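You operate a simulated robot arm through the tools that you are given. There is no shell and no other tool. Be economical: measure what you need, move in short steps, check, and stop when the job is done.

Carry out the task below with a simulated two-armed robot. There is one attempt and no reset: what you move stays moved.

Task
Pick up the short tube from the white table top with one hand, pass it to the other hand and put it on the top of the cap stand. Set down upright: short tube.

It is judged by the outcome, as a careful person would: the job done as asked, and still so three seconds after it is handed in. It fails if anything else is knocked over, pushed out of place, dropped, spilled or broken. Lids that push on must go on centred and level and be pressed home; caps that screw on are set level and turned clockwise until they are tight.

Robot
Two 7-joint arms with two-finger parallel grippers on one trunk, on a base that drives. Base frame: it is fixed to the floor where the robot stands at the start and does not move with it; the origin is under the middle of the robot, x ahead of it, y to its left, z up; the surface under the hand at the start is at about z = 740. Units: mm, degrees, N and s.
The left shoulder is at the start at [71, 156, 1005], the right one opposite. Places, roughly: top of the cap stand [-1200, -300, 700]. Payload 3.91 kg a hand.
The tool frame of a hand sits at the grasp point between the pads (the TCP): z along the fingers, y along the line on which they close. The tips reach 30 mm beyond it. Largest opening 110 mm; finger width 20, thickness 10; the body of the gripper, 48 by 112 mm, starts 55 mm behind the TCP.
Orientation is that of the tool frame in the base frame, as a unit quaternion [x, y, z, w]. With the fingers straight down and closing along the base's y, the tool's x points along the base's -x, its y along +y and its z along -z.

Tools
- The arms move only by the tool step_arm. It takes "left_motion", "right_motion" or both (then of equal length, played together; a hand with none holds still); each is a list of rows, each an object of numbers (a shift or turn left out is 0, a gripper value left out holds the last): "x", "y", "z": the shift along the tool's x, y, z in mm; "wx", "wy", "wz": the turn, a rotation vector about the tool's x, y, z in degrees; "hand": the finger opening in mm, from 0 to 110. In form: [{"x": .., "y": .., "z": .., "wx": .., "wy": .., "wz": .., "hand": ..}, ...]. A call has 1 to 12 rows; each row shifts and turns the commanded pose from where the row before left it, along the tool's axes as they then stand. Each row takes 0.2 s and may step no farther than 50 mm and 8.6 degrees from the row before; otherwise, or with a gripper value out of range, the whole call is refused. A pose out of reach is approached as far as the arm can. The call stops where the force on the tool passes 40 N (or 10 N more than at its start, if that is more) or the arm is blocked; 0.2 s more then pass. The fingers move at their own pace (about 108 mm/s each) and stop on an object; they squeeze with about 40 N. The grip force told is the motor's: it shows also when the fingers shut on nothing. Time passes only in rows, and 0.2 s behind the last, so rows that do not move let the fingers close. The reply holds the time, the measured pose of the TCP, the force on the tool along the base axes, the opening and the grip force, in the units named above and with some noise, with the torque about the TCP (base axes, N m) and any sound that the robot's microphone picked up.
- Cameras (640 x 400 px; columns grow to the right, rows downward): "scene" is now at [67.3, -82.4, 1223.7]; the picture's right is [-0.98, -0.18, 0.00], its down [-0.12, 0.64, -0.76] and it looks along [0.14, -0.75, -0.65] (base axes); focal length 214 px, centre (320, 200). "left" rides on the left gripper at [72, -17, -103] in its tool frame; the picture's right is [0.23, 0.97, 0.00], its down [-0.76, 0.18, -0.62] and it looks along [-0.61, 0.14, 0.78] (tool axes); focal length 222 px, centre (320, 200). "right" rides on the right gripper at [72, 17, -103] in its tool frame; the picture's right is [-0.23, 0.97, 0.00], its down [-0.76, -0.18, -0.62] and it looks along [-0.61, -0.14, 0.78] (tool axes); focal length 222 px, centre (320, 200).
- snapshot(camera): a new picture of that camera. It takes no simulated time.
- raise_lower(by): slides the trunk up (or, below 0, down) by that many mm; the arms and the scene camera ride with it, the base frame stays. It gives what a move gives, with no picture.
- roll_base(legs): drives the robot by 1 to 6 legs, each [ahead, left, turn to the left] in mm, mm and degrees, along the robot's own axes; the way and the turn of a leg run together, so that a leg with both is an arc; at most 1500 mm and 180 degrees a leg. The arms and the cameras ride along, it lands a little off, and it stops where it bumps. It gives what a move gives.
- aim_head(pan, tilt): turns the head with the scene camera to pan (to the left, within 86 degrees either way) and tilt (down, from -29 to 69), counted from straight ahead of the robot. It gives what a move gives.
- point_at(camera, pixels): there is no depth. For up to 12 entries [column, row, z] of the newest picture of that camera ("zoom" is the newest enlarged one), the place [x, y] in the base frame at which the ray of that pixel passes the height z, good to about 2 mm. It takes no simulated time.
- zoom(camera, box): a new picture of the part [left, top, right, bottom] of that camera's present view, enlarged. It takes no simulated time.
- sign_off(): hands the job in; it is judged then, once.

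Work in short steps. Measure before you move; look again where a grasp or a placing could have gone wrong, and mend it. You have 80 turns and 58 pictures in all, those below and enlarged ones among them. Open the grippers and draw the arms clear of the work before you hand the job in, unless the task says otherwise; then end with one line.

The tools are called after "Request:" as a command line: name --argument value ..., lists and objects as JSON in quotes. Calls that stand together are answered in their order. step_arm: Moves the arms, as the interface text tells. Its arguments: {"type":"object","properties":{"left_motion":{"type":"array"},"right_motion":{"type":"array"}},"required":[]} The other tools are called the same way: raise_lower (by) slides the trunk up or down; roll_base (legs) drives the base; aim_head (pan, tilt) turns the head that bears the scene camera; snapshot (camera) takes a picture; point_at (camera, pixels) gives the place at which the rays of pixels pass given heights; zoom (camera, box) takes an enlarged picture of a part of a camera's view; sign_off () hands the job in.

At the start:

```text
clock: 0.0
left_tcp_pos: [784.8, -40.0, 1007.9]
left_tool_rot: [0.0, 1.0, 0.0, -0.001]
left_wrist_force: [-0.6, -0.2, -0.3]
left_moment: [0.03, 0.02, 0.02]
left_opening: 110.1
left_grasp_force: 0.0
right_tcp_pos: [588.7, -616.9, 963.8]
right_tool_rot: [0.0, 1.0, 0.0, 0.0]
right_wrist_force: [0.4, 0.5, 0.4]
right_moment: [-0.01, 0.01, -0.01]
right_opening: 110.1
right_grasp_force: 0.1
trunk travel left (down, up): [-450.0, 490.0]
robot x, y, heading: [0.5, -1.0, -0.1]
head pan, tilt: [-79.6, 40.4]
```

scene: 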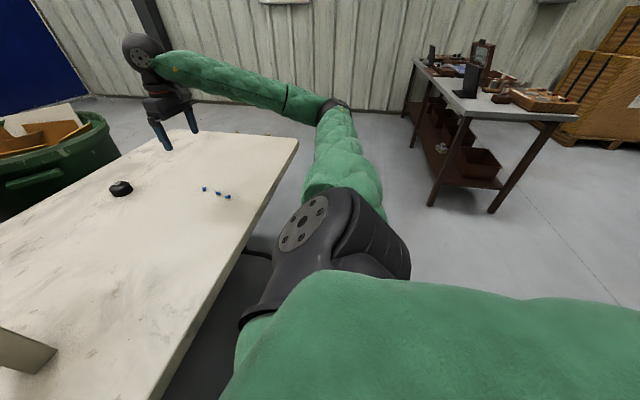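
right: 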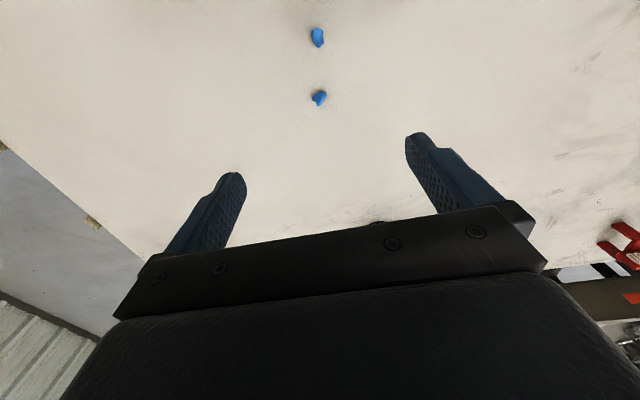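
left: 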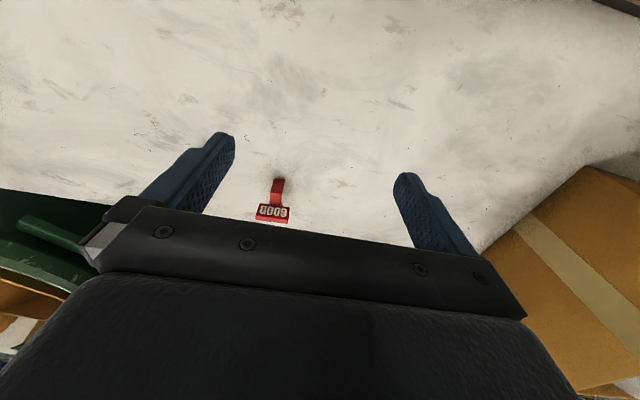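

The pictures show the white table ahead, with small blue things and a black thing, but no clear tube. I aim the head straight ahead and down to find it.

Request:
aim_head --pan 0 --tilt 40

Request:
snapshot --camera "scene"

```text
clock: 1.5
left_tcp_pos: [784.4, -40.0, 1007.0]
left_tool_rot: [-0.001, 1.0, 0.001, 0.001]
left_wrist_force: [0.1, -1.0, -0.2]
left_moment: [0.0, 0.01, 0.01]
left_opening: 110.1
left_grasp_force: 0.1
right_tcp_pos: [589.6, -617.8, 963.4]
right_tool_rot: [0.0, 1.0, 0.001, 0.0]
right_wrist_force: [0.6, 0.0, 0.1]
right_moment: [-0.01, 0.03, 0.02]
right_opening: 109.9
right_grasp_force: 0.0
trunk travel left (down, up): [-450.0, 490.0]
robot x, y, heading: [1.4, -3.0, 0.0]
head pan, tilt: [0.0, 40.0]
```

```text
54 pictures are left
```

scene: 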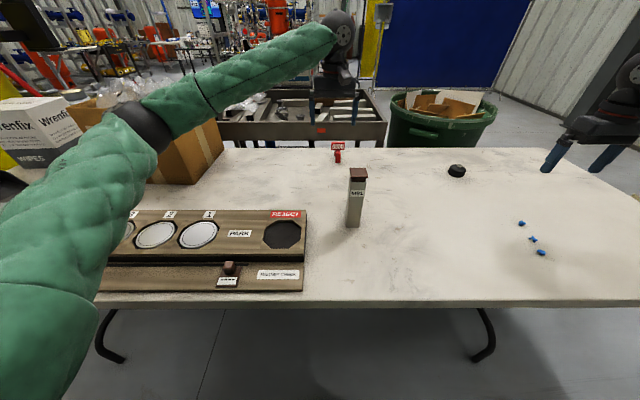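

A square column with a brown top and label stands at about (355,200), and a rack lies at the left. I enlarge both.

Request:
zoom --camera "scene" --box '[300, 130, 480, 240]'

Request:
zoom --camera "scene" --box '[100, 195, 310, 300]'

```text
3.56 times, centred on (390, 185) of scene
```

zoom: 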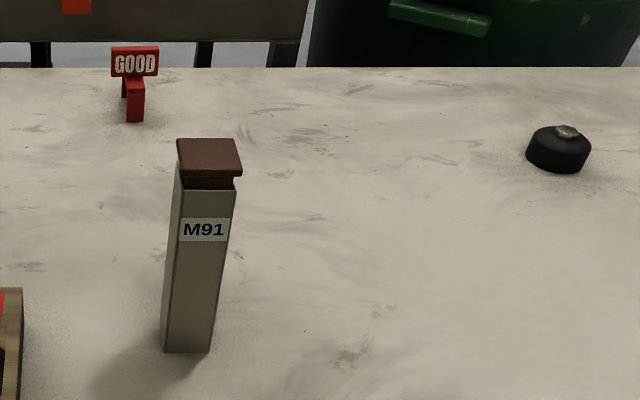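

```text
3.05 times, centred on (205, 248) of scene
```

zoom: 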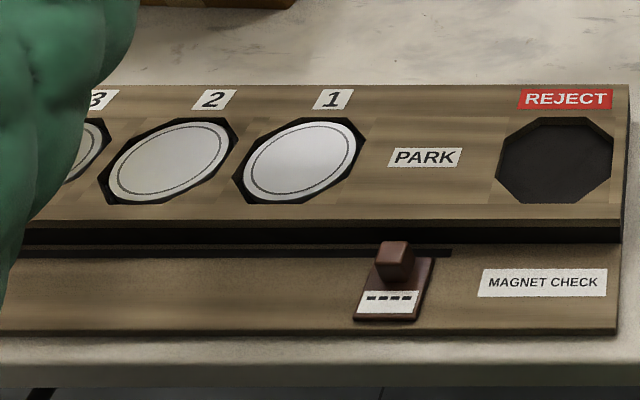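

Neither is surely the "short tube" yet. I look at the left part of the table, which the left arm hides.

Request:
aim_head --pan 60 --tilt 40

Request:
snapshot --camera "scene"

```text
clock: 2.8
left_tcp_pos: [784.3, -41.3, 1006.8]
left_tool_rot: [-0.001, 1.0, 0.0, 0.0]
left_wrist_force: [-0.3, 0.0, 0.0]
left_moment: [0.02, 0.01, 0.03]
left_opening: 109.9
left_grasp_force: 0.2
right_tcp_pos: [590.0, -617.6, 963.9]
right_tool_rot: [0.0, 1.0, 0.0, -0.001]
right_wrist_force: [0.7, -0.4, -1.4]
right_moment: [-0.04, -0.01, 0.02]
right_opening: 109.9
right_grasp_force: 0.0
trunk travel left (down, up): [-450.0, 490.0]
robot x, y, heading: [-3.0, 1.0, 0.2]
head pan, tilt: [60.0, 40.0]
```

```text
51 pictures are left
```

scene: 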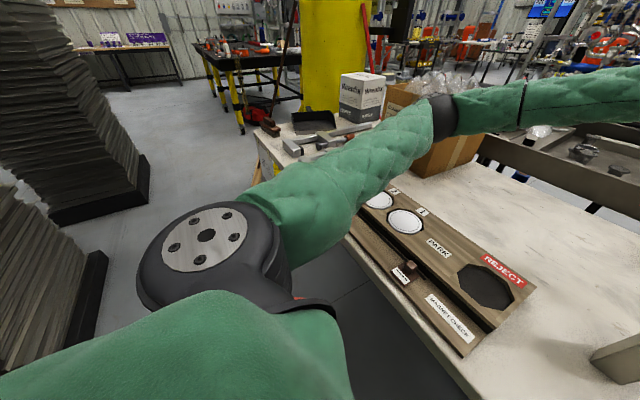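

The left end of the table holds metal things near (320,140). I enlarge that.

Request:
zoom --camera "scene" --box '[240, 90, 440, 215]'

Request:
aim_head --pan -86 --tilt 25

Request:
zoom --camera "scene" --box '[320, 20, 640, 220]'

```text
3.20 times, centred on (340, 152) of scene
```

zoom: 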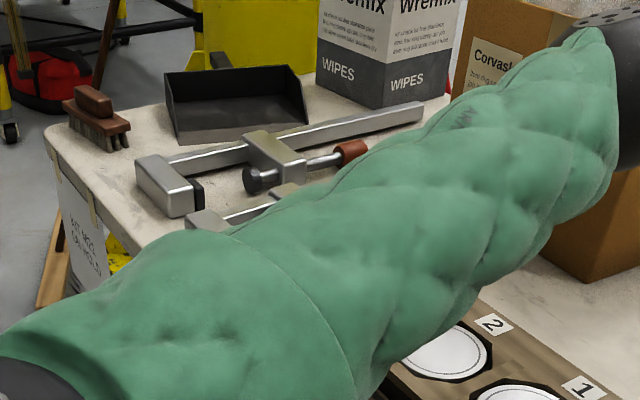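

```text
clock: 5.1
left_tcp_pos: [785.4, -40.2, 1007.5]
left_tool_rot: [0.0, 1.0, 0.0, 0.0]
left_wrist_force: [0.8, -0.1, 0.0]
left_moment: [0.0, -0.02, 0.0]
left_opening: 109.9
left_grasp_force: 0.1
right_tcp_pos: [588.8, -617.6, 964.0]
right_tool_rot: [0.0, 1.0, 0.0, 0.0]
right_wrist_force: [-0.1, -0.1, 0.1]
right_moment: [0.02, 0.01, -0.02]
right_opening: 110.2
right_grasp_force: 0.1
trunk travel left (down, up): [-450.0, 490.0]
robot x, y, heading: [0.5, -4.2, 0.2]
head pan, tilt: [-85.9, 25.0]
```

```text
2.00 times, centred on (480, 120) of scene
```

zoom: 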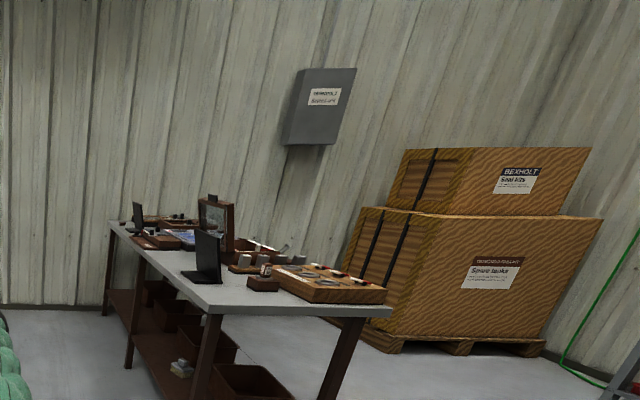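

The bench at the right is a different one; the only tube on the white table is M91. I turn the head back to it and measure.

Request:
aim_head --pan -8 --tilt 45

Request:
zoom --camera "scene" --box '[240, 110, 400, 210]'

```text
clock: 6.6
left_tcp_pos: [784.3, -40.2, 1007.4]
left_tool_rot: [0.001, 1.0, -0.001, 0.0]
left_wrist_force: [-0.7, -0.7, 0.5]
left_moment: [0.01, 0.01, 0.02]
left_opening: 110.1
left_grasp_force: 0.0
right_tcp_pos: [589.0, -618.1, 962.9]
right_tool_rot: [-0.001, 1.0, 0.0, 0.0]
right_wrist_force: [-0.1, -0.8, -0.2]
right_moment: [0.03, 0.0, 0.01]
right_opening: 109.8
right_grasp_force: 0.0
trunk travel left (down, up): [-450.0, 490.0]
robot x, y, heading: [0.3, -1.5, 0.0]
head pan, tilt: [-8.0, 45.0]
```

```text
4.00 times, centred on (320, 160) of scene
```

zoom: 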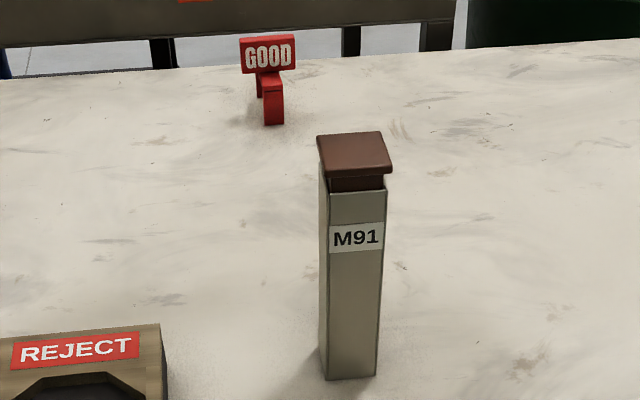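

The tube's base front corners are at (326,380) and (376,377); the left rear at about (320,350). The cap top corners are (317,135), (382,131), (392,173), (327,178). I measure them.

Request:
point_at --camera "zoom" --pixels '[[326, 380, 740], [376, 377, 740], [320, 350, 740], [317, 135, 900], [382, 131, 900], [392, 173, 900], [327, 178, 900], [332, 193, 890], [386, 190, 890], [163, 325, 740]]'

```text
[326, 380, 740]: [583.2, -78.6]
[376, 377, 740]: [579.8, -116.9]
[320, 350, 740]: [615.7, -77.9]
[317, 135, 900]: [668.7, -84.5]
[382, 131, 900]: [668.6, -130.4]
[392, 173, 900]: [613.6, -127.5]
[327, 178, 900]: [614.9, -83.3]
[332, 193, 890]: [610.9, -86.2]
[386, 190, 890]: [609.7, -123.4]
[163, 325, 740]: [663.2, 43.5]
```

The tube body is about 38 mm wide (y −79 to −117), front face at x≈581, about 170 mm tall. I plan to grip it low from the right with the right hand horizontal (fingers along +y, closing along x), leaving the top for the left hand. First I turn the right hand.

Request:
step_arm --right_motion '[{"wz": 8.2}, {"wz": 8.2}, {"wz": 8.2}, {"wz": 8.2}, {"wz": 8.2}, {"wz": 8.2}, {"wz": 8.2}, {"wz": 8.2}, {"wz": 8.2}, {"wz": 8.2}, {"wz": 8}]'

Request:
step_arm --right_motion '[{"wy": 8.2}, {"wy": 8.2}, {"wy": 8.2}, {"wy": 8.2}, {"wy": 8.2}, {"wy": 8.2}, {"wy": 8.2}, {"wy": 8.2}, {"wy": 8.2}, {"wy": 8.2}, {"wy": 8}]'

Request:
snapshot --camera "right"

```text
clock: 9.0
left_tcp_pos: [784.4, -39.7, 1008.0]
left_tool_rot: [0.0, 1.0, 0.0, 0.0]
left_wrist_force: [-0.3, -0.1, -0.5]
left_moment: [0.01, -0.03, 0.0]
left_opening: 110.3
left_grasp_force: 0.2
right_tcp_pos: [590.6, -616.9, 963.9]
right_tool_rot: [0.708, 0.706, 0.001, 0.0]
right_wrist_force: [-0.3, -0.2, -0.1]
right_moment: [-0.03, 0.0, 0.03]
right_opening: 110.1
right_grasp_force: 0.0
trunk travel left (down, up): [-450.0, 490.0]
robot x, y, heading: [-3.4, -2.4, 0.1]
head pan, tilt: [-8.0, 45.0]
```

```text
clock: 11.4
left_tcp_pos: [784.3, -41.0, 1007.7]
left_tool_rot: [-0.001, 1.0, 0.0, 0.001]
left_wrist_force: [0.1, 0.0, -0.6]
left_moment: [0.01, 0.02, 0.03]
left_opening: 110.0
left_grasp_force: 0.1
right_tcp_pos: [588.8, -617.4, 963.0]
right_tool_rot: [-0.5, -0.499, -0.501, 0.501]
right_wrist_force: [0.3, -0.2, 0.3]
right_moment: [0.0, -0.01, -0.02]
right_opening: 109.9
right_grasp_force: 0.0
trunk travel left (down, up): [-450.0, 490.0]
robot x, y, heading: [-0.7, -2.7, 0.0]
head pan, tilt: [-8.0, 45.0]
```

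```text
47 pictures are left
```

right: 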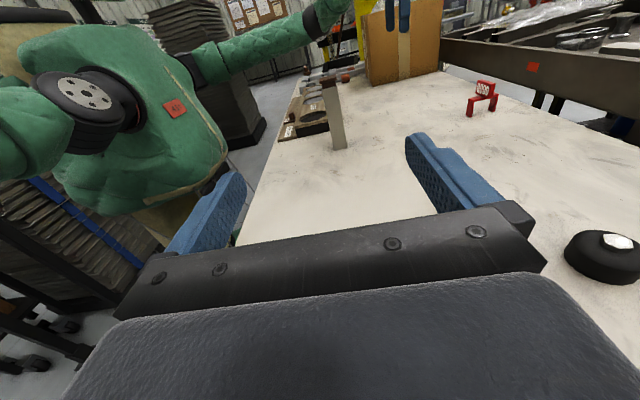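

The right hand now points along +y and sees the tube at (333,110). I enlarge to measure its x extent.

Request:
zoom --camera "right" --box '[280, 60, 408, 160]'

```text
4.00 times, centred on (344, 110) of right
```

zoom: 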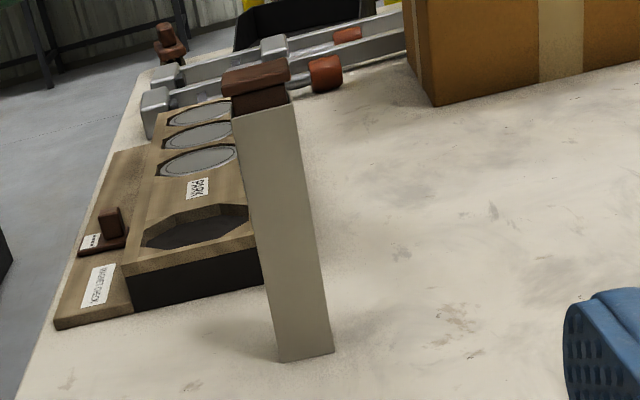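

The near face's bottom corners are (280,361) and (335,352), and no other tube shows. I measure them.

Request:
point_at --camera "zoom" --pixels '[[280, 361, 740], [335, 352, 740], [232, 116, 908], [298, 102, 908], [306, 227, 820]]'

```text
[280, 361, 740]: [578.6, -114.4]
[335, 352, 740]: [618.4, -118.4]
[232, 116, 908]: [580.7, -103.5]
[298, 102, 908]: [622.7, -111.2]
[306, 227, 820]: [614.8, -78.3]
```

Tube centre is about (600, −98), turned about −5° about z. I bring the right hand to the near side at z≈825 well short of the tube (y≈−230).

Request:
step_arm --right_motion '[{"z": 45}, {"z": 45}, {"z": 45}, {"z": 45, "x": -20}, {"z": 45, "x": -20}, {"z": 45, "x": -20}, {"z": 45, "x": -20}, {"z": 40, "x": -20}, {"z": 32, "x": -20}, {"x": -18, "wx": -5}]'

Request:
snapshot --camera "right"

Request:
snapshot --camera "scene"

```text
clock: 13.6
left_tcp_pos: [783.3, -32.9, 1010.8]
left_tool_rot: [-0.001, 1.0, -0.004, 0.0]
left_wrist_force: [-0.4, 0.4, 0.7]
left_moment: [0.0, -0.05, -0.01]
left_opening: 110.0
left_grasp_force: 0.0
right_tcp_pos: [591.9, -226.4, 837.8]
right_tool_rot: [0.521, 0.484, 0.522, -0.471]
right_wrist_force: [-0.2, -0.6, -0.2]
right_moment: [-0.01, 0.02, -0.02]
right_opening: 110.2
right_grasp_force: 0.0
trunk travel left (down, up): [-450.0, 490.0]
robot x, y, heading: [-1.0, -0.5, -0.1]
head pan, tilt: [-8.0, 45.0]
```

```text
45 pictures are left
```

right: 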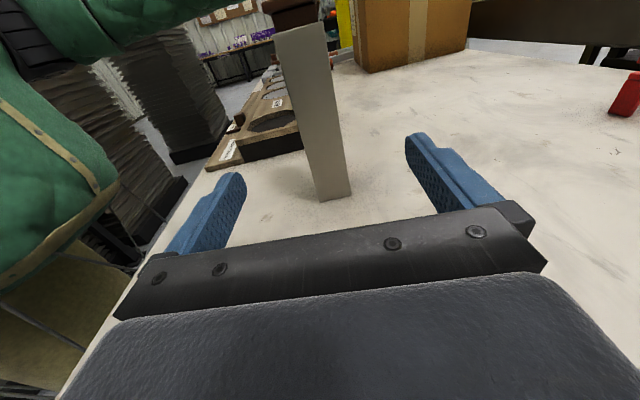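

```text
44 pictures are left
```

scene: 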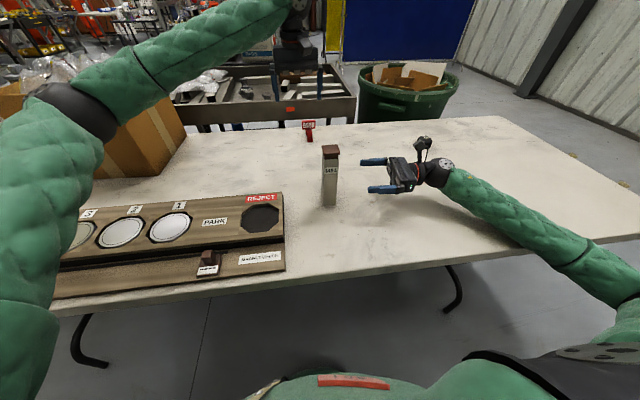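

The approach looks clear. I re-measure the near face bottom corners at (320,201) and (351,195) from close up.

Request:
point_at --camera "right" --pixels '[[320, 201, 740], [351, 195, 740]]'

Request:
step_arm --right_motion '[{"z": 0}]'

```text
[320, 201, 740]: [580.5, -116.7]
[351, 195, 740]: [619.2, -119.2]
```

```text
clock: 14.0
left_tcp_pos: [781.9, -32.3, 1011.1]
left_tool_rot: [-0.001, 1.0, -0.003, 0.002]
left_wrist_force: [0.2, -0.1, 0.5]
left_moment: [-0.05, 0.0, 0.01]
left_opening: 109.8
left_grasp_force: 0.1
right_tcp_pos: [592.3, -226.7, 836.1]
right_tool_rot: [0.522, 0.483, 0.523, -0.47]
right_wrist_force: [0.1, -0.6, -0.5]
right_moment: [-0.03, 0.02, -0.04]
right_opening: 110.1
right_grasp_force: 0.1
trunk travel left (down, up): [-450.0, 490.0]
robot x, y, heading: [-2.4, 0.1, 0.1]
head pan, tilt: [-8.0, 45.0]
```

Consistent with before (tube x 580–619). I advance to the tube centre, with −4 mm along the closing axis, leaving the fingers open.

Request:
step_arm --right_motion '[{"z": 32, "y": -4, "x": -6}, {"z": 32}, {"z": 32}, {"z": 32}, {"z": 0}]'

Request:
snapshot --camera "right"

```text
clock: 15.4
left_tcp_pos: [736.1, -138.2, 1018.8]
left_tool_rot: [0.06, 0.998, -0.007, 0.005]
left_wrist_force: [-0.5, 1.2, 0.4]
left_moment: [-0.09, -0.01, -0.04]
left_opening: 109.7
left_grasp_force: 0.0
right_tcp_pos: [547.9, -193.3, 862.0]
right_tool_rot: [0.538, 0.465, 0.563, -0.42]
right_wrist_force: [0.3, 0.0, -0.3]
right_moment: [0.05, -0.01, 0.0]
right_opening: 110.0
right_grasp_force: 0.0
trunk travel left (down, up): [-450.0, 490.0]
robot x, y, heading: [-28.4, -17.9, -7.0]
head pan, tilt: [-8.0, 45.0]
stopped in row 5 (right hand): the arm was blocked; the commanded pose is now the measured one
```

```text
43 pictures are left
```

right: 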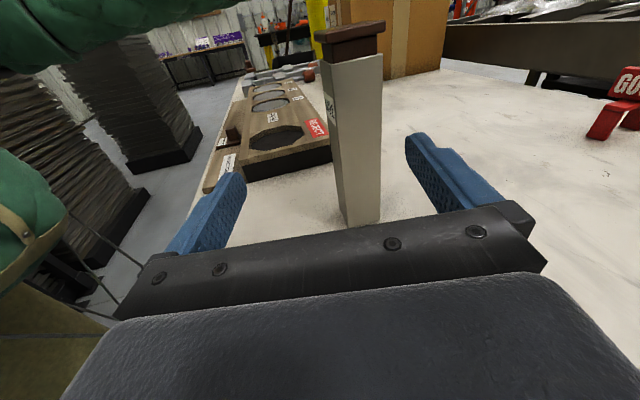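

The base was pushed round 7°: the right arm is leaning on the table, probably the elbow or forearm. I look before backing off.

Request:
aim_head --pan -30 --tilt 45

Request:
snapshot --camera "scene"

```text
clock: 16.3
left_tcp_pos: [736.3, -143.2, 1020.6]
left_tool_rot: [0.06, 0.998, -0.006, 0.006]
left_wrist_force: [-1.1, -0.2, 0.3]
left_moment: [-0.02, 0.02, -0.03]
left_opening: 110.3
left_grasp_force: 0.1
right_tcp_pos: [547.5, -194.4, 862.4]
right_tool_rot: [0.537, 0.465, 0.564, -0.421]
right_wrist_force: [-0.1, -0.5, -0.4]
right_moment: [0.03, 0.0, -0.05]
right_opening: 110.1
right_grasp_force: 0.0
trunk travel left (down, up): [-450.0, 490.0]
robot x, y, heading: [-27.8, -19.6, -7.0]
head pan, tilt: [-30.0, 45.0]
```

```text
42 pictures are left
```

scene: 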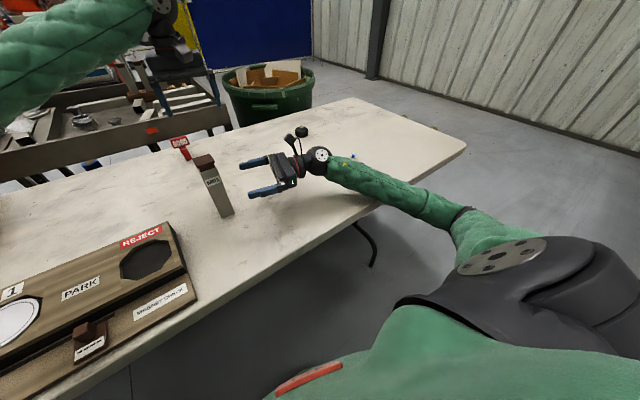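

The right forearm rests on the table edge because the elbow hangs low. I raise the trunk 250 mm, which lifts it off and lets the forearm slope down to the hand.

Request:
raise_lower --by 250

Request:
snapshot --camera "scene"

```text
clock: 18.9
left_tcp_pos: [749.0, -153.0, 1256.8]
left_tool_rot: [0.059, 0.998, 0.001, -0.001]
left_wrist_force: [-0.3, -0.5, 0.4]
left_moment: [0.03, -0.02, -0.01]
left_opening: 109.8
left_grasp_force: 0.1
right_tcp_pos: [559.5, -203.6, 1090.4]
right_tool_rot: [0.543, 0.454, 0.56, -0.431]
right_wrist_force: [-1.0, -0.7, 0.6]
right_moment: [0.01, -0.01, 0.02]
right_opening: 110.0
right_grasp_force: 0.1
trunk travel left (down, up): [-700.0, 240.0]
robot x, y, heading: [-26.3, -20.6, -6.5]
head pan, tilt: [-30.0, 45.0]
```

```text
41 pictures are left
```

scene: 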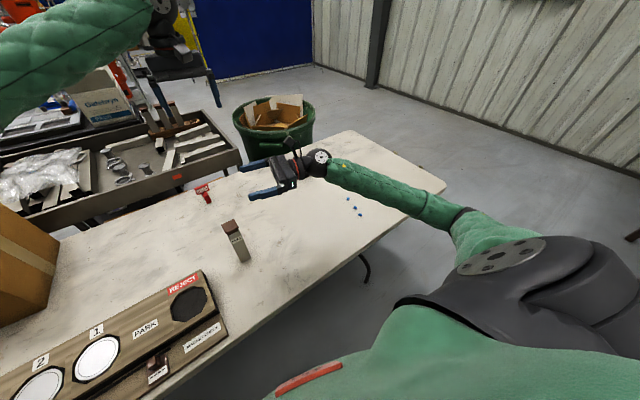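

Forearm is free, tube and blue bits undisturbed. Now I square the right hand (yaw −12° → −4.5°, roll 2°) and lower it to a point short of the tube.

Request:
step_arm --right_motion '[{"wx": 8, "wz": 2.3}, {"x": -40, "y": 16, "z": -12}, {"x": -40, "y": 16, "z": -12}, {"x": -40}, {"x": -40}, {"x": -40}, {"x": 0}]'

Request:
snapshot --camera "scene"

```text
clock: 20.5
left_tcp_pos: [747.7, -151.9, 1257.2]
left_tool_rot: [0.059, 0.998, 0.001, -0.001]
left_wrist_force: [-0.5, 0.5, -0.7]
left_moment: [0.02, -0.02, 0.02]
left_opening: 109.7
left_grasp_force: 0.1
right_tcp_pos: [591.0, -231.5, 891.5]
right_tool_rot: [0.521, 0.48, 0.519, -0.478]
right_wrist_force: [0.2, -0.3, 0.0]
right_moment: [0.02, 0.03, -0.01]
right_opening: 110.0
right_grasp_force: 0.1
trunk travel left (down, up): [-700.0, 240.0]
robot x, y, heading: [-24.1, -21.3, -6.6]
head pan, tilt: [-30.0, 45.0]
```

```text
40 pictures are left
```

scene: 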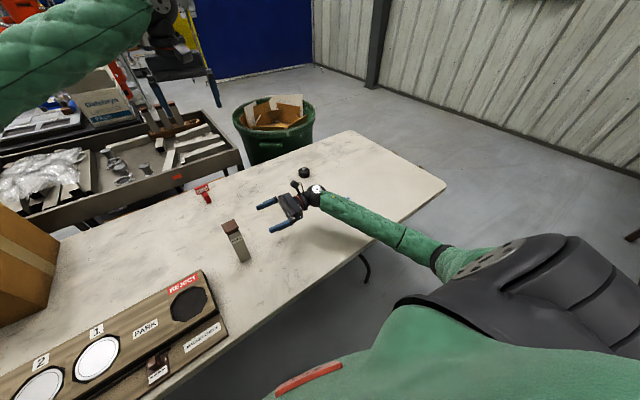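

The arm now slopes down to the hand with clearance. I lower the last 58 mm and check that the base stays still.

Request:
step_arm --right_motion '[{"x": -30}, {"x": -28}, {"x": 0}]'

Request:
snapshot --camera "right"

```text
clock: 21.3
left_tcp_pos: [749.0, -153.3, 1257.3]
left_tool_rot: [0.058, 0.998, 0.001, -0.001]
left_wrist_force: [-0.4, 0.8, 0.3]
left_moment: [-0.02, -0.02, -0.03]
left_opening: 110.1
left_grasp_force: 0.1
right_tcp_pos: [590.5, -229.4, 832.9]
right_tool_rot: [0.521, 0.481, 0.518, -0.479]
right_wrist_force: [0.4, -0.3, 0.2]
right_moment: [0.03, -0.01, -0.02]
right_opening: 110.3
right_grasp_force: 0.0
trunk travel left (down, up): [-700.0, 240.0]
robot x, y, heading: [-28.6, -22.1, -6.7]
head pan, tilt: [-30.0, 45.0]
```

```text
39 pictures are left
```

right: 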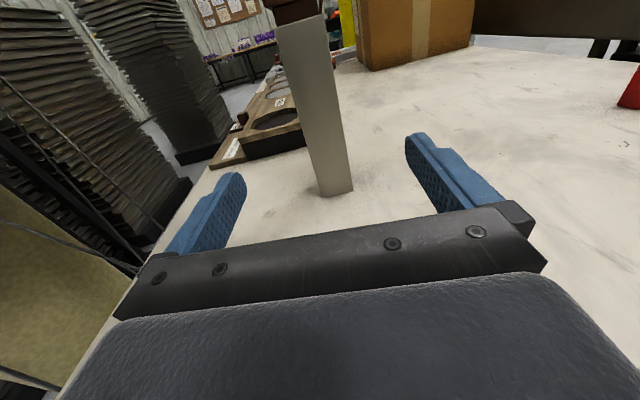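

Bottom corners of the near face are now at (321,196) and (352,191). I measure again before moving in.

Request:
point_at --camera "right" --pixels '[[321, 197, 740], [353, 191, 740]]'

Request:
step_arm --right_motion '[{"z": 33, "y": -1}, {"z": 33}, {"z": 33}, {"z": 32}, {"z": 0}]'

Request:
snapshot --camera "right"

```text
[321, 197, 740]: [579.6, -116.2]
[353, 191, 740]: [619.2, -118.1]
```

```text
clock: 22.5
left_tcp_pos: [748.9, -154.2, 1256.6]
left_tool_rot: [0.058, 0.998, 0.0, 0.0]
left_wrist_force: [0.2, 0.2, 0.1]
left_moment: [-0.02, 0.0, 0.02]
left_opening: 110.0
left_grasp_force: 0.1
right_tcp_pos: [598.6, -101.7, 831.5]
right_tool_rot: [0.521, 0.481, 0.518, -0.479]
right_wrist_force: [0.0, 0.0, 0.7]
right_moment: [0.02, 0.0, -0.04]
right_opening: 110.1
right_grasp_force: 0.0
trunk travel left (down, up): [-700.0, 240.0]
robot x, y, heading: [-25.5, -19.6, -6.7]
head pan, tilt: [-30.0, 45.0]
```

```text
38 pictures are left
```

right: 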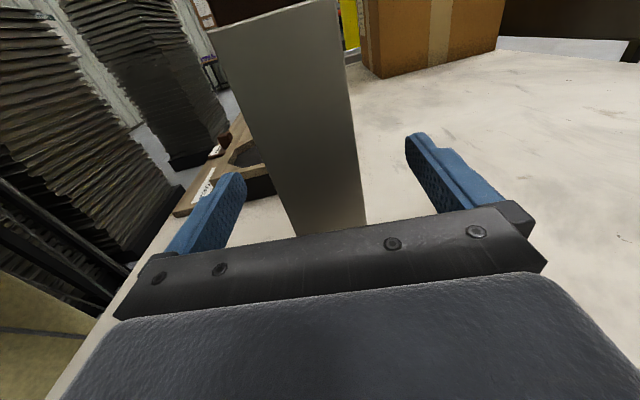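

The tube stands between the fingers at (330,200). I close on it, and lift only if the reading shows a hold.

Request:
step_arm --right_motion '[{"hand": 60}, {"hand": 46}, {"hand": 30}, {"hand": 30}, {"hand": 30}]'

```text
clock: 23.7
left_tcp_pos: [750.0, -153.2, 1257.1]
left_tool_rot: [0.058, 0.998, 0.0, -0.001]
left_wrist_force: [0.4, -0.4, -1.1]
left_moment: [-0.02, 0.03, -0.01]
left_opening: 110.1
left_grasp_force: 0.0
right_tcp_pos: [599.1, -101.6, 831.8]
right_tool_rot: [0.52, 0.481, 0.518, -0.479]
right_wrist_force: [1.7, -0.2, 1.1]
right_moment: [0.05, -0.12, -0.04]
right_opening: 40.1
right_grasp_force: 39.5
trunk travel left (down, up): [-700.0, 240.0]
robot x, y, heading: [-24.9, -22.1, -6.8]
head pan, tilt: [-30.0, 45.0]
```

Held: 40 mm opening, 40 N. I lift straight up 150 mm.

Request:
step_arm --right_motion '[{"x": 20, "hand": 30}, {"x": 30}, {"x": 30}, {"x": 35}, {"x": 35}, {"x": 0}]'

Request:
aim_head --pan 0 --tilt 45

Request:
snapshot --camera "scene"

```text
clock: 25.1
left_tcp_pos: [748.3, -153.0, 1256.2]
left_tool_rot: [0.059, 0.998, 0.001, -0.001]
left_wrist_force: [-0.3, 1.1, -0.4]
left_moment: [0.02, -0.01, -0.01]
left_opening: 110.1
left_grasp_force: 0.1
right_tcp_pos: [597.2, -99.6, 983.5]
right_tool_rot: [0.521, 0.48, 0.519, -0.479]
right_wrist_force: [-0.7, -1.1, -4.4]
right_moment: [0.0, 0.0, -0.01]
right_opening: 39.6
right_grasp_force: 39.7
trunk travel left (down, up): [-700.0, 240.0]
robot x, y, heading: [-22.5, -20.6, -6.8]
head pan, tilt: [-30.0, 45.0]
```

```text
clock: 26.0
left_tcp_pos: [749.5, -153.5, 1256.6]
left_tool_rot: [0.059, 0.998, 0.001, -0.001]
left_wrist_force: [0.0, -0.5, -0.4]
left_moment: [0.0, 0.06, -0.01]
left_opening: 110.1
left_grasp_force: 0.1
right_tcp_pos: [598.4, -98.4, 982.6]
right_tool_rot: [0.52, 0.481, 0.517, -0.48]
right_wrist_force: [0.1, 0.3, -3.2]
right_moment: [0.0, 0.01, -0.01]
right_opening: 40.0
right_grasp_force: 40.0
trunk travel left (down, up): [-700.0, 240.0]
robot x, y, heading: [-23.9, -22.0, -6.6]
head pan, tilt: [0.0, 45.0]
```

```text
37 pictures are left
```

scene: 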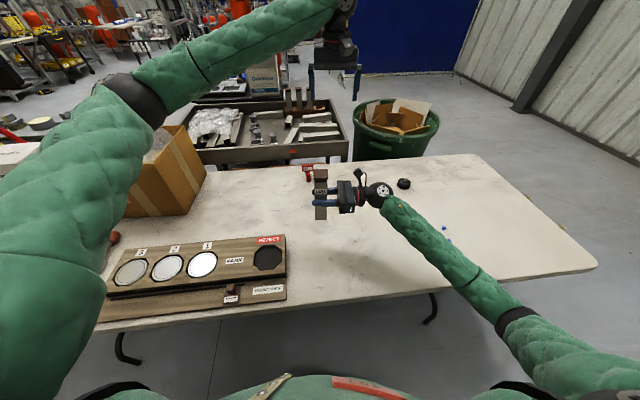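

The tube hangs level in the right hand. Now I turn the left hand by 88° so it can close along x from above, with its camera away from the right hand.

Request:
step_arm --left_motion '[{"wz": 8}, {"wz": 8}, {"wz": 8}, {"wz": 8}, {"wz": 8}, {"wz": 8}, {"wz": 8}, {"wz": 8}, {"wz": 8}, {"wz": 8}, {"wz": 7.7}, {"wz": 0}]'

Request:
snapshot --camera "left"

```text
clock: 28.6
left_tcp_pos: [748.6, -152.8, 1256.2]
left_tool_rot: [0.734, 0.68, 0.0, -0.001]
left_wrist_force: [-0.1, 0.4, 0.1]
left_moment: [0.02, 0.02, 0.03]
left_opening: 110.2
left_grasp_force: 0.0
right_tcp_pos: [598.0, -100.5, 982.7]
right_tool_rot: [0.521, 0.481, 0.518, -0.479]
right_wrist_force: [-0.4, 0.4, -3.1]
right_moment: [0.01, 0.01, -0.01]
right_opening: 39.8
right_grasp_force: 40.3
trunk travel left (down, up): [-700.0, 240.0]
robot x, y, heading: [-24.2, -19.4, -6.5]
head pan, tilt: [0.0, 45.0]
```

```text
36 pictures are left
```

left: 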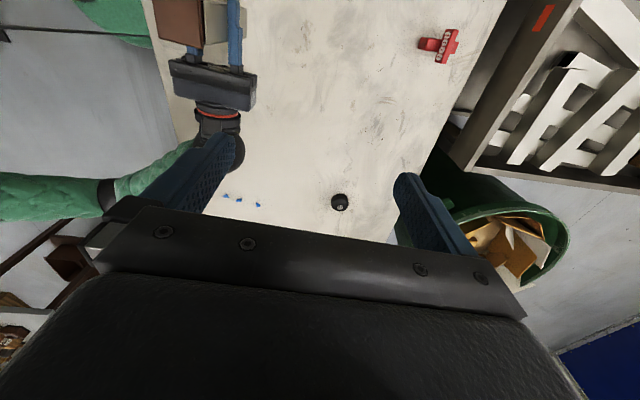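

Orientation is right. I move the left hand over the tube at the present height and look.

Request:
step_arm --left_motion '[{"y": -39, "x": 12}, {"y": -39, "x": 12}, {"y": -39, "x": 12}, {"y": -37, "x": 10.5}, {"z": 40}, {"z": 20}, {"z": 0}]'

Request:
snapshot --camera "left"

Request:
zoom --camera "scene" --box '[240, 100, 432, 220]'

```text
clock: 30.2
left_tcp_pos: [599.2, -92.8, 1199.6]
left_tool_rot: [0.734, 0.68, 0.0, -0.001]
left_wrist_force: [0.3, -0.1, -0.6]
left_moment: [-0.01, -0.01, -0.02]
left_opening: 110.2
left_grasp_force: 0.1
right_tcp_pos: [598.4, -98.4, 982.1]
right_tool_rot: [0.52, 0.481, 0.518, -0.48]
right_wrist_force: [-0.4, 0.0, -3.3]
right_moment: [0.0, 0.02, 0.05]
right_opening: 39.8
right_grasp_force: 40.1
trunk travel left (down, up): [-700.0, 240.0]
robot x, y, heading: [-27.6, -21.1, -6.8]
head pan, tilt: [0.0, 45.0]
```

```text
35 pictures are left
```

left: 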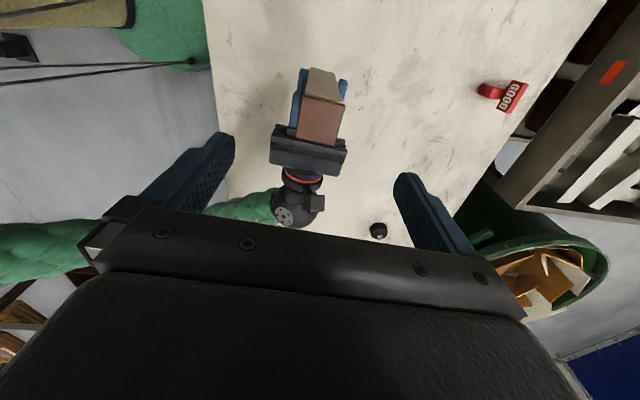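

```text
3.33 times, centred on (336, 160) of scene
```

zoom: 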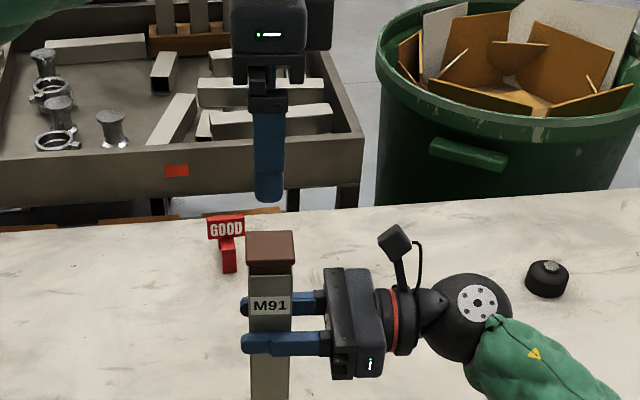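

The cap top is visible in the left picture with corners about (303,94), (344,104), (337,146), (296,138). I check its place at trial heights.

Request:
point_at --camera "left" --pixels '[[303, 94, 1075], [344, 104, 1075], [337, 146, 1075], [296, 138, 1075]]'

Request:
point_at --camera "zoom" --pixels '[[247, 262, 1065], [293, 262, 1065], [294, 233, 1075], [246, 233, 1075]]'

```text
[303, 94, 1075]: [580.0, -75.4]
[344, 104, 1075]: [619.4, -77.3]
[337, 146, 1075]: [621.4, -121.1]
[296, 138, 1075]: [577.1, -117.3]
```

```text
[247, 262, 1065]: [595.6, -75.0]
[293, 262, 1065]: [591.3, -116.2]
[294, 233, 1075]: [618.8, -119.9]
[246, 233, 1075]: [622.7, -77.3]
```

The cap top is at z≈1077, centre (599.5, −98). I lower the open left hand to z≈1043, centred, where its body stays about 20 mm above the cap and its tips above the right hand.

Request:
step_arm --left_motion '[{"z": 30, "x": -4}, {"z": 30}, {"z": 30}, {"z": 25}, {"z": 22}, {"z": 20}, {"z": 0}]'

Request:
zoom --camera "scene" --box '[240, 100, 432, 220]'

```text
clock: 31.8
left_tcp_pos: [597.7, -101.2, 1041.9]
left_tool_rot: [0.734, 0.679, 0.0, 0.0]
left_wrist_force: [0.2, 0.0, -0.3]
left_moment: [0.0, 0.0, 0.01]
left_opening: 110.0
left_grasp_force: 0.1
right_tcp_pos: [598.3, -97.9, 984.4]
right_tool_rot: [0.52, 0.481, 0.518, -0.48]
right_wrist_force: [0.3, -0.3, -4.1]
right_moment: [-0.01, -0.02, 0.01]
right_opening: 39.7
right_grasp_force: 40.3
trunk travel left (down, up): [-700.0, 240.0]
robot x, y, heading: [-25.8, -22.4, -6.7]
head pan, tilt: [0.0, 45.0]
```

```text
3.33 times, centred on (336, 160) of scene
```

zoom: 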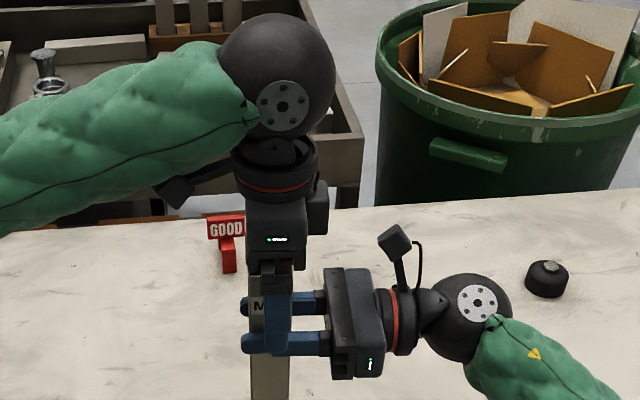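

The left fingers straddle the tube top; I shift 3 mm to +y and close.

Request:
step_arm --left_motion '[{"x": 3, "hand": 60}, {"hand": 48}, {"hand": 30}, {"hand": 30}, {"hand": 30}]'

```text
clock: 33.0
left_tcp_pos: [598.4, -97.7, 1040.9]
left_tool_rot: [0.734, 0.679, 0.0, -0.002]
left_wrist_force: [2.6, -0.2, 0.2]
left_moment: [-0.03, 0.07, -0.07]
left_opening: 42.2
left_grasp_force: 40.7
right_tcp_pos: [599.2, -99.0, 982.9]
right_tool_rot: [0.521, 0.481, 0.518, -0.479]
right_wrist_force: [-4.0, -0.9, -4.1]
right_moment: [0.03, -0.28, 0.01]
right_opening: 39.7
right_grasp_force: 39.8
trunk travel left (down, up): [-700.0, 240.0]
robot x, y, heading: [-24.9, -25.6, -6.5]
head pan, tilt: [0.0, 45.0]
```

Opening is 42.2 mm against 39.7 below, so the left pads may be bearing on the wider cap. I look closely.

Request:
zoom --camera "right" --box '[180, 0, 436, 160]'

Request:
zoom --camera "scene" --box '[290, 150, 370, 200]'

```text
2.50 times, centred on (308, 80) of right
```

zoom: 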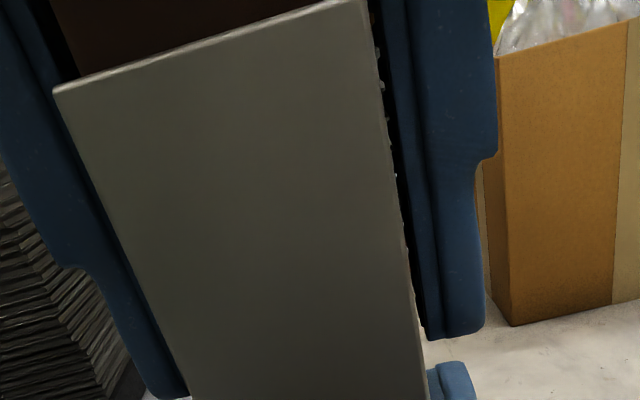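

```text
8.00 times, centred on (330, 175) of scene
```

zoom: 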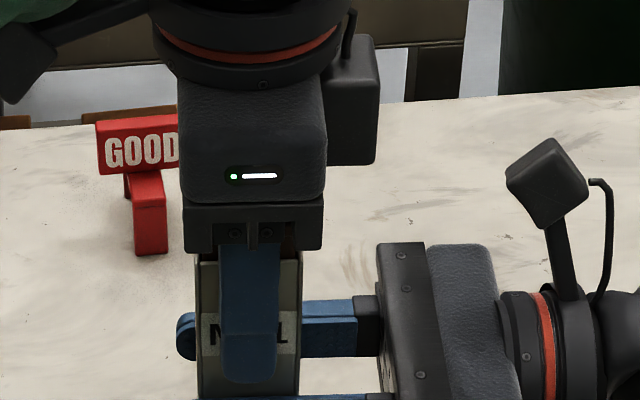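

Confirmed: there is a gap between pads and body, so the left hand bears on the cap only. I open it, go straight up, and will re-grip from the left side below the cap.

Request:
step_arm --left_motion '[{"hand": 70}, {"hand": 110}, {"hand": 110}, {"z": -30}, {"z": -40}, {"z": -40}, {"z": -40}, {"z": -20, "x": 40}, {"x": 50}, {"x": 50}, {"x": 10}]'

Request:
roll_base --legs '[[-350, 0, 0]]'

Request:
snapshot --camera "scene"

```text
clock: 35.4
left_tcp_pos: [611.8, 51.2, 1209.9]
left_tool_rot: [0.733, 0.68, 0.0, -0.001]
left_wrist_force: [-0.3, 0.0, 0.7]
left_moment: [0.02, 0.0, -0.01]
left_opening: 109.8
left_grasp_force: 0.1
right_tcp_pos: [599.1, -99.8, 982.5]
right_tool_rot: [0.52, 0.481, 0.518, -0.48]
right_wrist_force: [0.8, -0.3, -3.5]
right_moment: [-0.04, -0.03, 0.01]
right_opening: 39.9
right_grasp_force: 40.2
trunk travel left (down, up): [-700.0, 240.0]
robot x, y, heading: [-28.7, -22.6, -6.7]
head pan, tilt: [0.0, 45.0]
```

```text
clock: 37.7
left_tcp_pos: [267.4, 90.5, 1211.8]
left_tool_rot: [0.735, 0.678, 0.0, 0.0]
left_wrist_force: [0.1, 0.5, -0.1]
left_moment: [0.0, -0.08, 0.03]
left_opening: 110.0
left_grasp_force: 0.1
right_tcp_pos: [251.5, -59.6, 982.2]
right_tool_rot: [0.521, 0.48, 0.519, -0.478]
right_wrist_force: [0.1, -0.5, -3.9]
right_moment: [0.0, 0.01, -0.02]
right_opening: 39.9
right_grasp_force: 40.4
trunk travel left (down, up): [-700.0, 240.0]
robot x, y, heading: [-369.8, 19.1, -7.0]
head pan, tilt: [0.0, 45.0]
```

```text
30 pictures are left
```

scene: 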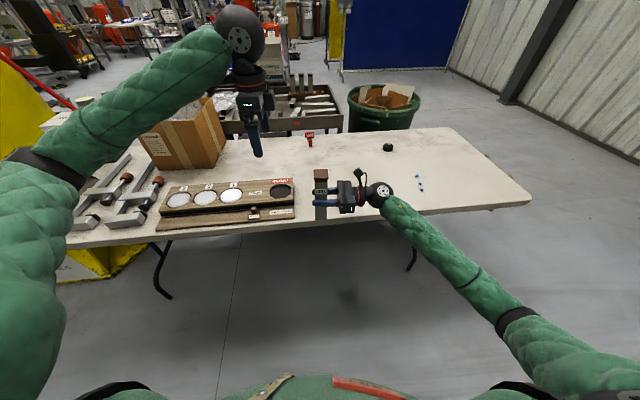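

Clear of the table. Before re-gripping, I look toward the stand by panning the head right to see the way for turning.

Request:
aim_head --pan -86 --tilt 30

Request:
snapshot --camera "scene"

```text
clock: 39.3
left_tcp_pos: [267.1, 91.2, 1210.5]
left_tool_rot: [0.735, 0.678, -0.001, -0.002]
left_wrist_force: [-0.2, -0.7, -0.5]
left_moment: [0.0, 0.0, 0.01]
left_opening: 109.7
left_grasp_force: 0.1
right_tcp_pos: [253.3, -58.8, 982.7]
right_tool_rot: [0.522, 0.48, 0.519, -0.478]
right_wrist_force: [0.1, -0.1, -3.9]
right_moment: [-0.04, 0.0, 0.0]
right_opening: 39.7
right_grasp_force: 39.8
trunk travel left (down, up): [-700.0, 240.0]
robot x, y, heading: [-367.8, 20.8, -6.8]
head pan, tilt: [-85.9, 30.0]
```

```text
29 pictures are left
```

scene: 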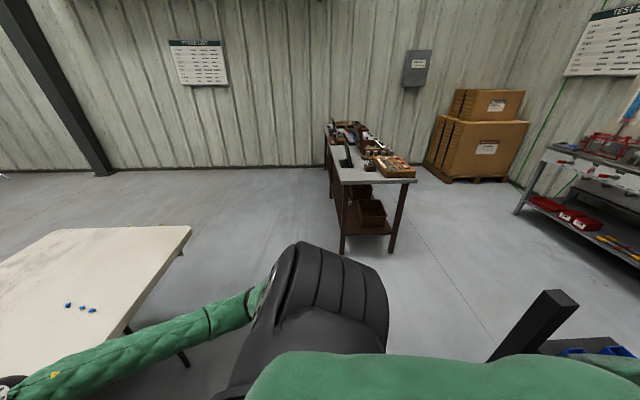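

The right side is clear; a black post with blue bins is near behind-right. I turn the robot 80° right and look.

Request:
roll_base --legs '[[0, 0, -80]]'

Request:
snapshot --camera "scene"

```text
clock: 42.4
left_tcp_pos: [-54.0, -537.7, 1213.1]
left_tool_rot: [0.986, 0.165, 0.001, 0.001]
left_wrist_force: [-1.0, 0.6, 0.0]
left_moment: [-0.05, -0.03, 0.01]
left_opening: 110.1
left_grasp_force: 0.0
right_tcp_pos: [-189.0, -585.7, 997.9]
right_tool_rot: [0.692, 0.125, 0.702, -0.112]
right_wrist_force: [0.6, 0.3, -3.3]
right_moment: [-0.04, 0.07, -0.02]
right_opening: 39.8
right_grasp_force: 40.1
trunk travel left (down, up): [-700.0, 240.0]
robot x, y, heading: [-371.6, 17.4, -73.1]
head pan, tilt: [-85.9, 30.0]
stopped in leg 1: the robot was blocked; the commanded pose is now the measured one
```

```text
28 pictures are left
```

scene: 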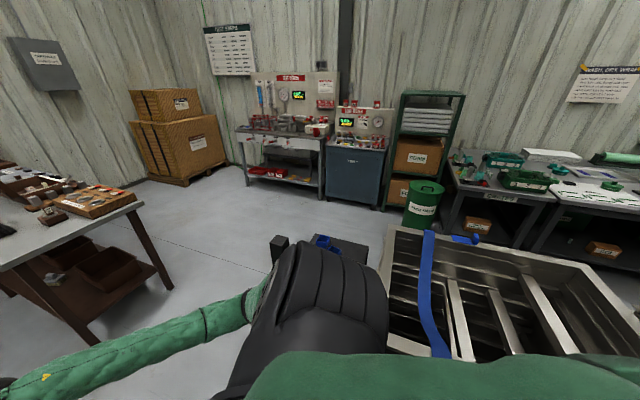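

The base was blocked at −73°: the right shoulder/elbow met the black post. I turn back 15° and look that way.

Request:
roll_base --legs '[[0, 0, 15]]'

Request:
snapshot --camera "scene"

```text
clock: 43.7
left_tcp_pos: [78.9, -436.3, 1211.5]
left_tool_rot: [0.957, 0.291, 0.001, 0.001]
left_wrist_force: [0.0, 0.5, -0.3]
left_moment: [0.01, 0.03, 0.0]
left_opening: 110.1
left_grasp_force: 0.0
right_tcp_pos: [-39.4, -518.4, 996.4]
right_tool_rot: [0.671, 0.213, 0.681, -0.203]
right_wrist_force: [0.3, -0.5, -3.4]
right_moment: [-0.03, 0.02, -0.02]
right_opening: 40.0
right_grasp_force: 40.2
trunk travel left (down, up): [-700.0, 240.0]
robot x, y, heading: [-374.0, 13.5, -58.6]
head pan, tilt: [-85.9, 30.0]
```

```text
27 pictures are left
```

scene: 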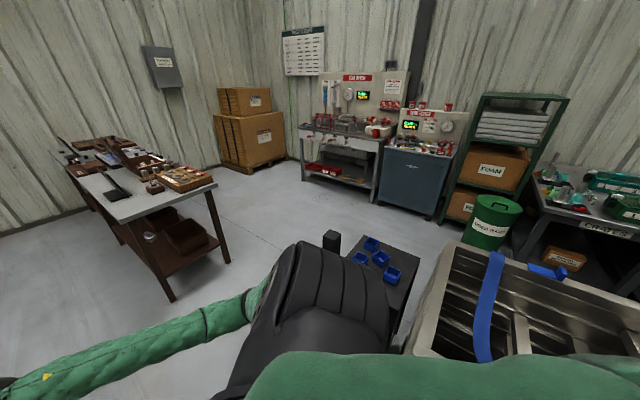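

A small dark-topped stand with four blue cups shows at (380,265), with a post at (332,240). I locate these at z=700.

Request:
zoom --camera "scene" --box '[300, 215, 460, 315]'

Request:
point_at --camera "scene" --pixels '[[345, 237, 700], [423, 250, 700], [380, 265, 700], [332, 232, 900], [332, 232, 800], [332, 232, 1000], [450, 245, 700], [405, 320, 700]]'

```text
4.00 times, centred on (380, 265) of scene
```

zoom: 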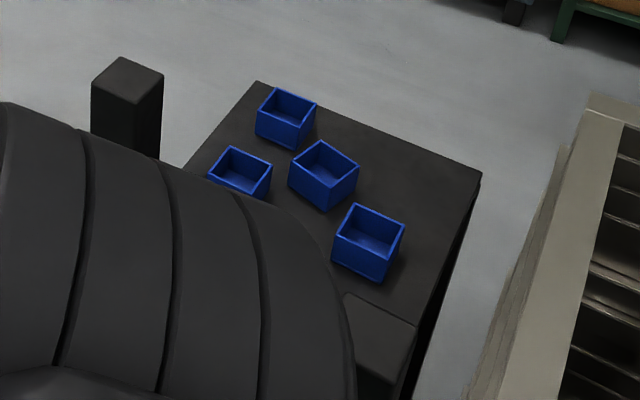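

```text
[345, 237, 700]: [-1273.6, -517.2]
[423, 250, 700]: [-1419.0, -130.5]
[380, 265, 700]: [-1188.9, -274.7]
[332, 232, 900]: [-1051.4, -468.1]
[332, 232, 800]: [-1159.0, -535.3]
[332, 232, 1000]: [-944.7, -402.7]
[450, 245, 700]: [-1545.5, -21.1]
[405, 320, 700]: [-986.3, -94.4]
```

The cap stand is the dark top with blue caps around (−1190,−275); posts stand by it. I drive 300 mm toward +x to gain room, then turn right to face it.

Request:
roll_base --legs '[[156, 256, 0], [0, 0, -60]]'

Request:
aim_head --pan -60 --tilt 35

Request:
snapshot --camera "scene"

```text
clock: 48.0
left_tcp_pos: [-85.2, -652.1, 1213.2]
left_tool_rot: [0.994, -0.105, -0.001, 0.002]
left_wrist_force: [-0.2, 0.7, -0.3]
left_moment: [0.01, 0.0, 0.01]
left_opening: 110.0
left_grasp_force: 0.0
right_tcp_pos: [-215.6, -622.7, 997.9]
right_tool_rot: [0.695, -0.064, 0.712, 0.075]
right_wrist_force: [0.4, 0.5, -3.4]
right_moment: [0.05, 0.03, -0.05]
right_opening: 39.8
right_grasp_force: 39.4
trunk travel left (down, up): [-700.0, 240.0]
robot x, y, heading: [-73.1, -12.4, -104.4]
head pan, tilt: [-85.9, 30.0]
stopped in leg 2: the robot was blocked; the commanded pose is now the measured one
```

```text
clock: 48.9
left_tcp_pos: [-84.2, -654.9, 1211.8]
left_tool_rot: [0.994, -0.106, -0.002, 0.001]
left_wrist_force: [0.4, 0.4, -0.2]
left_moment: [-0.03, -0.02, 0.02]
left_opening: 110.0
left_grasp_force: 0.1
right_tcp_pos: [-216.1, -623.4, 995.5]
right_tool_rot: [0.695, -0.066, 0.712, 0.076]
right_wrist_force: [-1.2, 0.7, -4.3]
right_moment: [0.02, 0.01, -0.03]
right_opening: 40.0
right_grasp_force: 40.5
trunk travel left (down, up): [-700.0, 240.0]
robot x, y, heading: [-72.2, -12.1, -104.6]
head pan, tilt: [-60.0, 35.0]
```

```text
25 pictures are left
```

scene: 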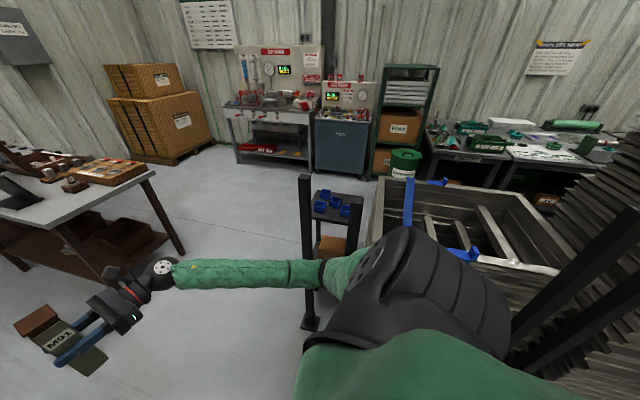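

Blocked again at −104°. A floor post shows with its foot at (310,325) and top at (305,178), right by the right elbow; others at right by the stack. I locate them.

Request:
point_at --camera "scene" --pixels '[[311, 325, 0], [305, 178, 900], [305, 178, 1000], [305, 178, 800], [312, 215, 700], [362, 195, 700], [350, 223, 700], [314, 192, 700], [515, 365, 0], [630, 215, 1200], [630, 215, 1000]]'

Request:
zoom --camera "scene" --box '[270, 150, 430, 340]'

```text
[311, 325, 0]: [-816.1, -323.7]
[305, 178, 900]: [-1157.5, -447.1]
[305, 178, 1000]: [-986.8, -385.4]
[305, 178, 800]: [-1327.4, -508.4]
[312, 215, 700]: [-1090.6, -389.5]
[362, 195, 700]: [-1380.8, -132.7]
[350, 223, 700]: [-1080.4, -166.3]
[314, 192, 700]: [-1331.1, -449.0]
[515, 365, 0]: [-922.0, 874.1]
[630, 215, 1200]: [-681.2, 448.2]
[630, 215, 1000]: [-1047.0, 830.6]
```

```text
2.11 times, centred on (350, 245) of scene
```

zoom: 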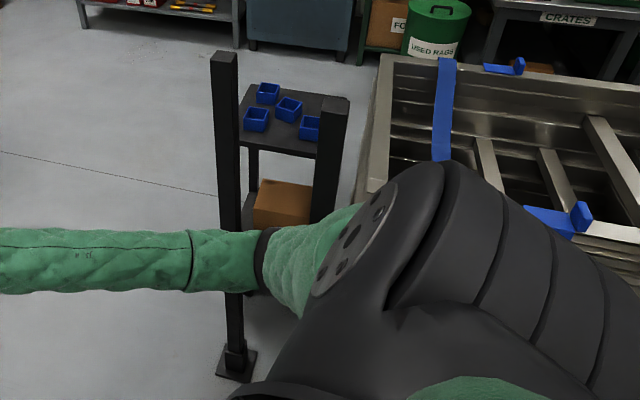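

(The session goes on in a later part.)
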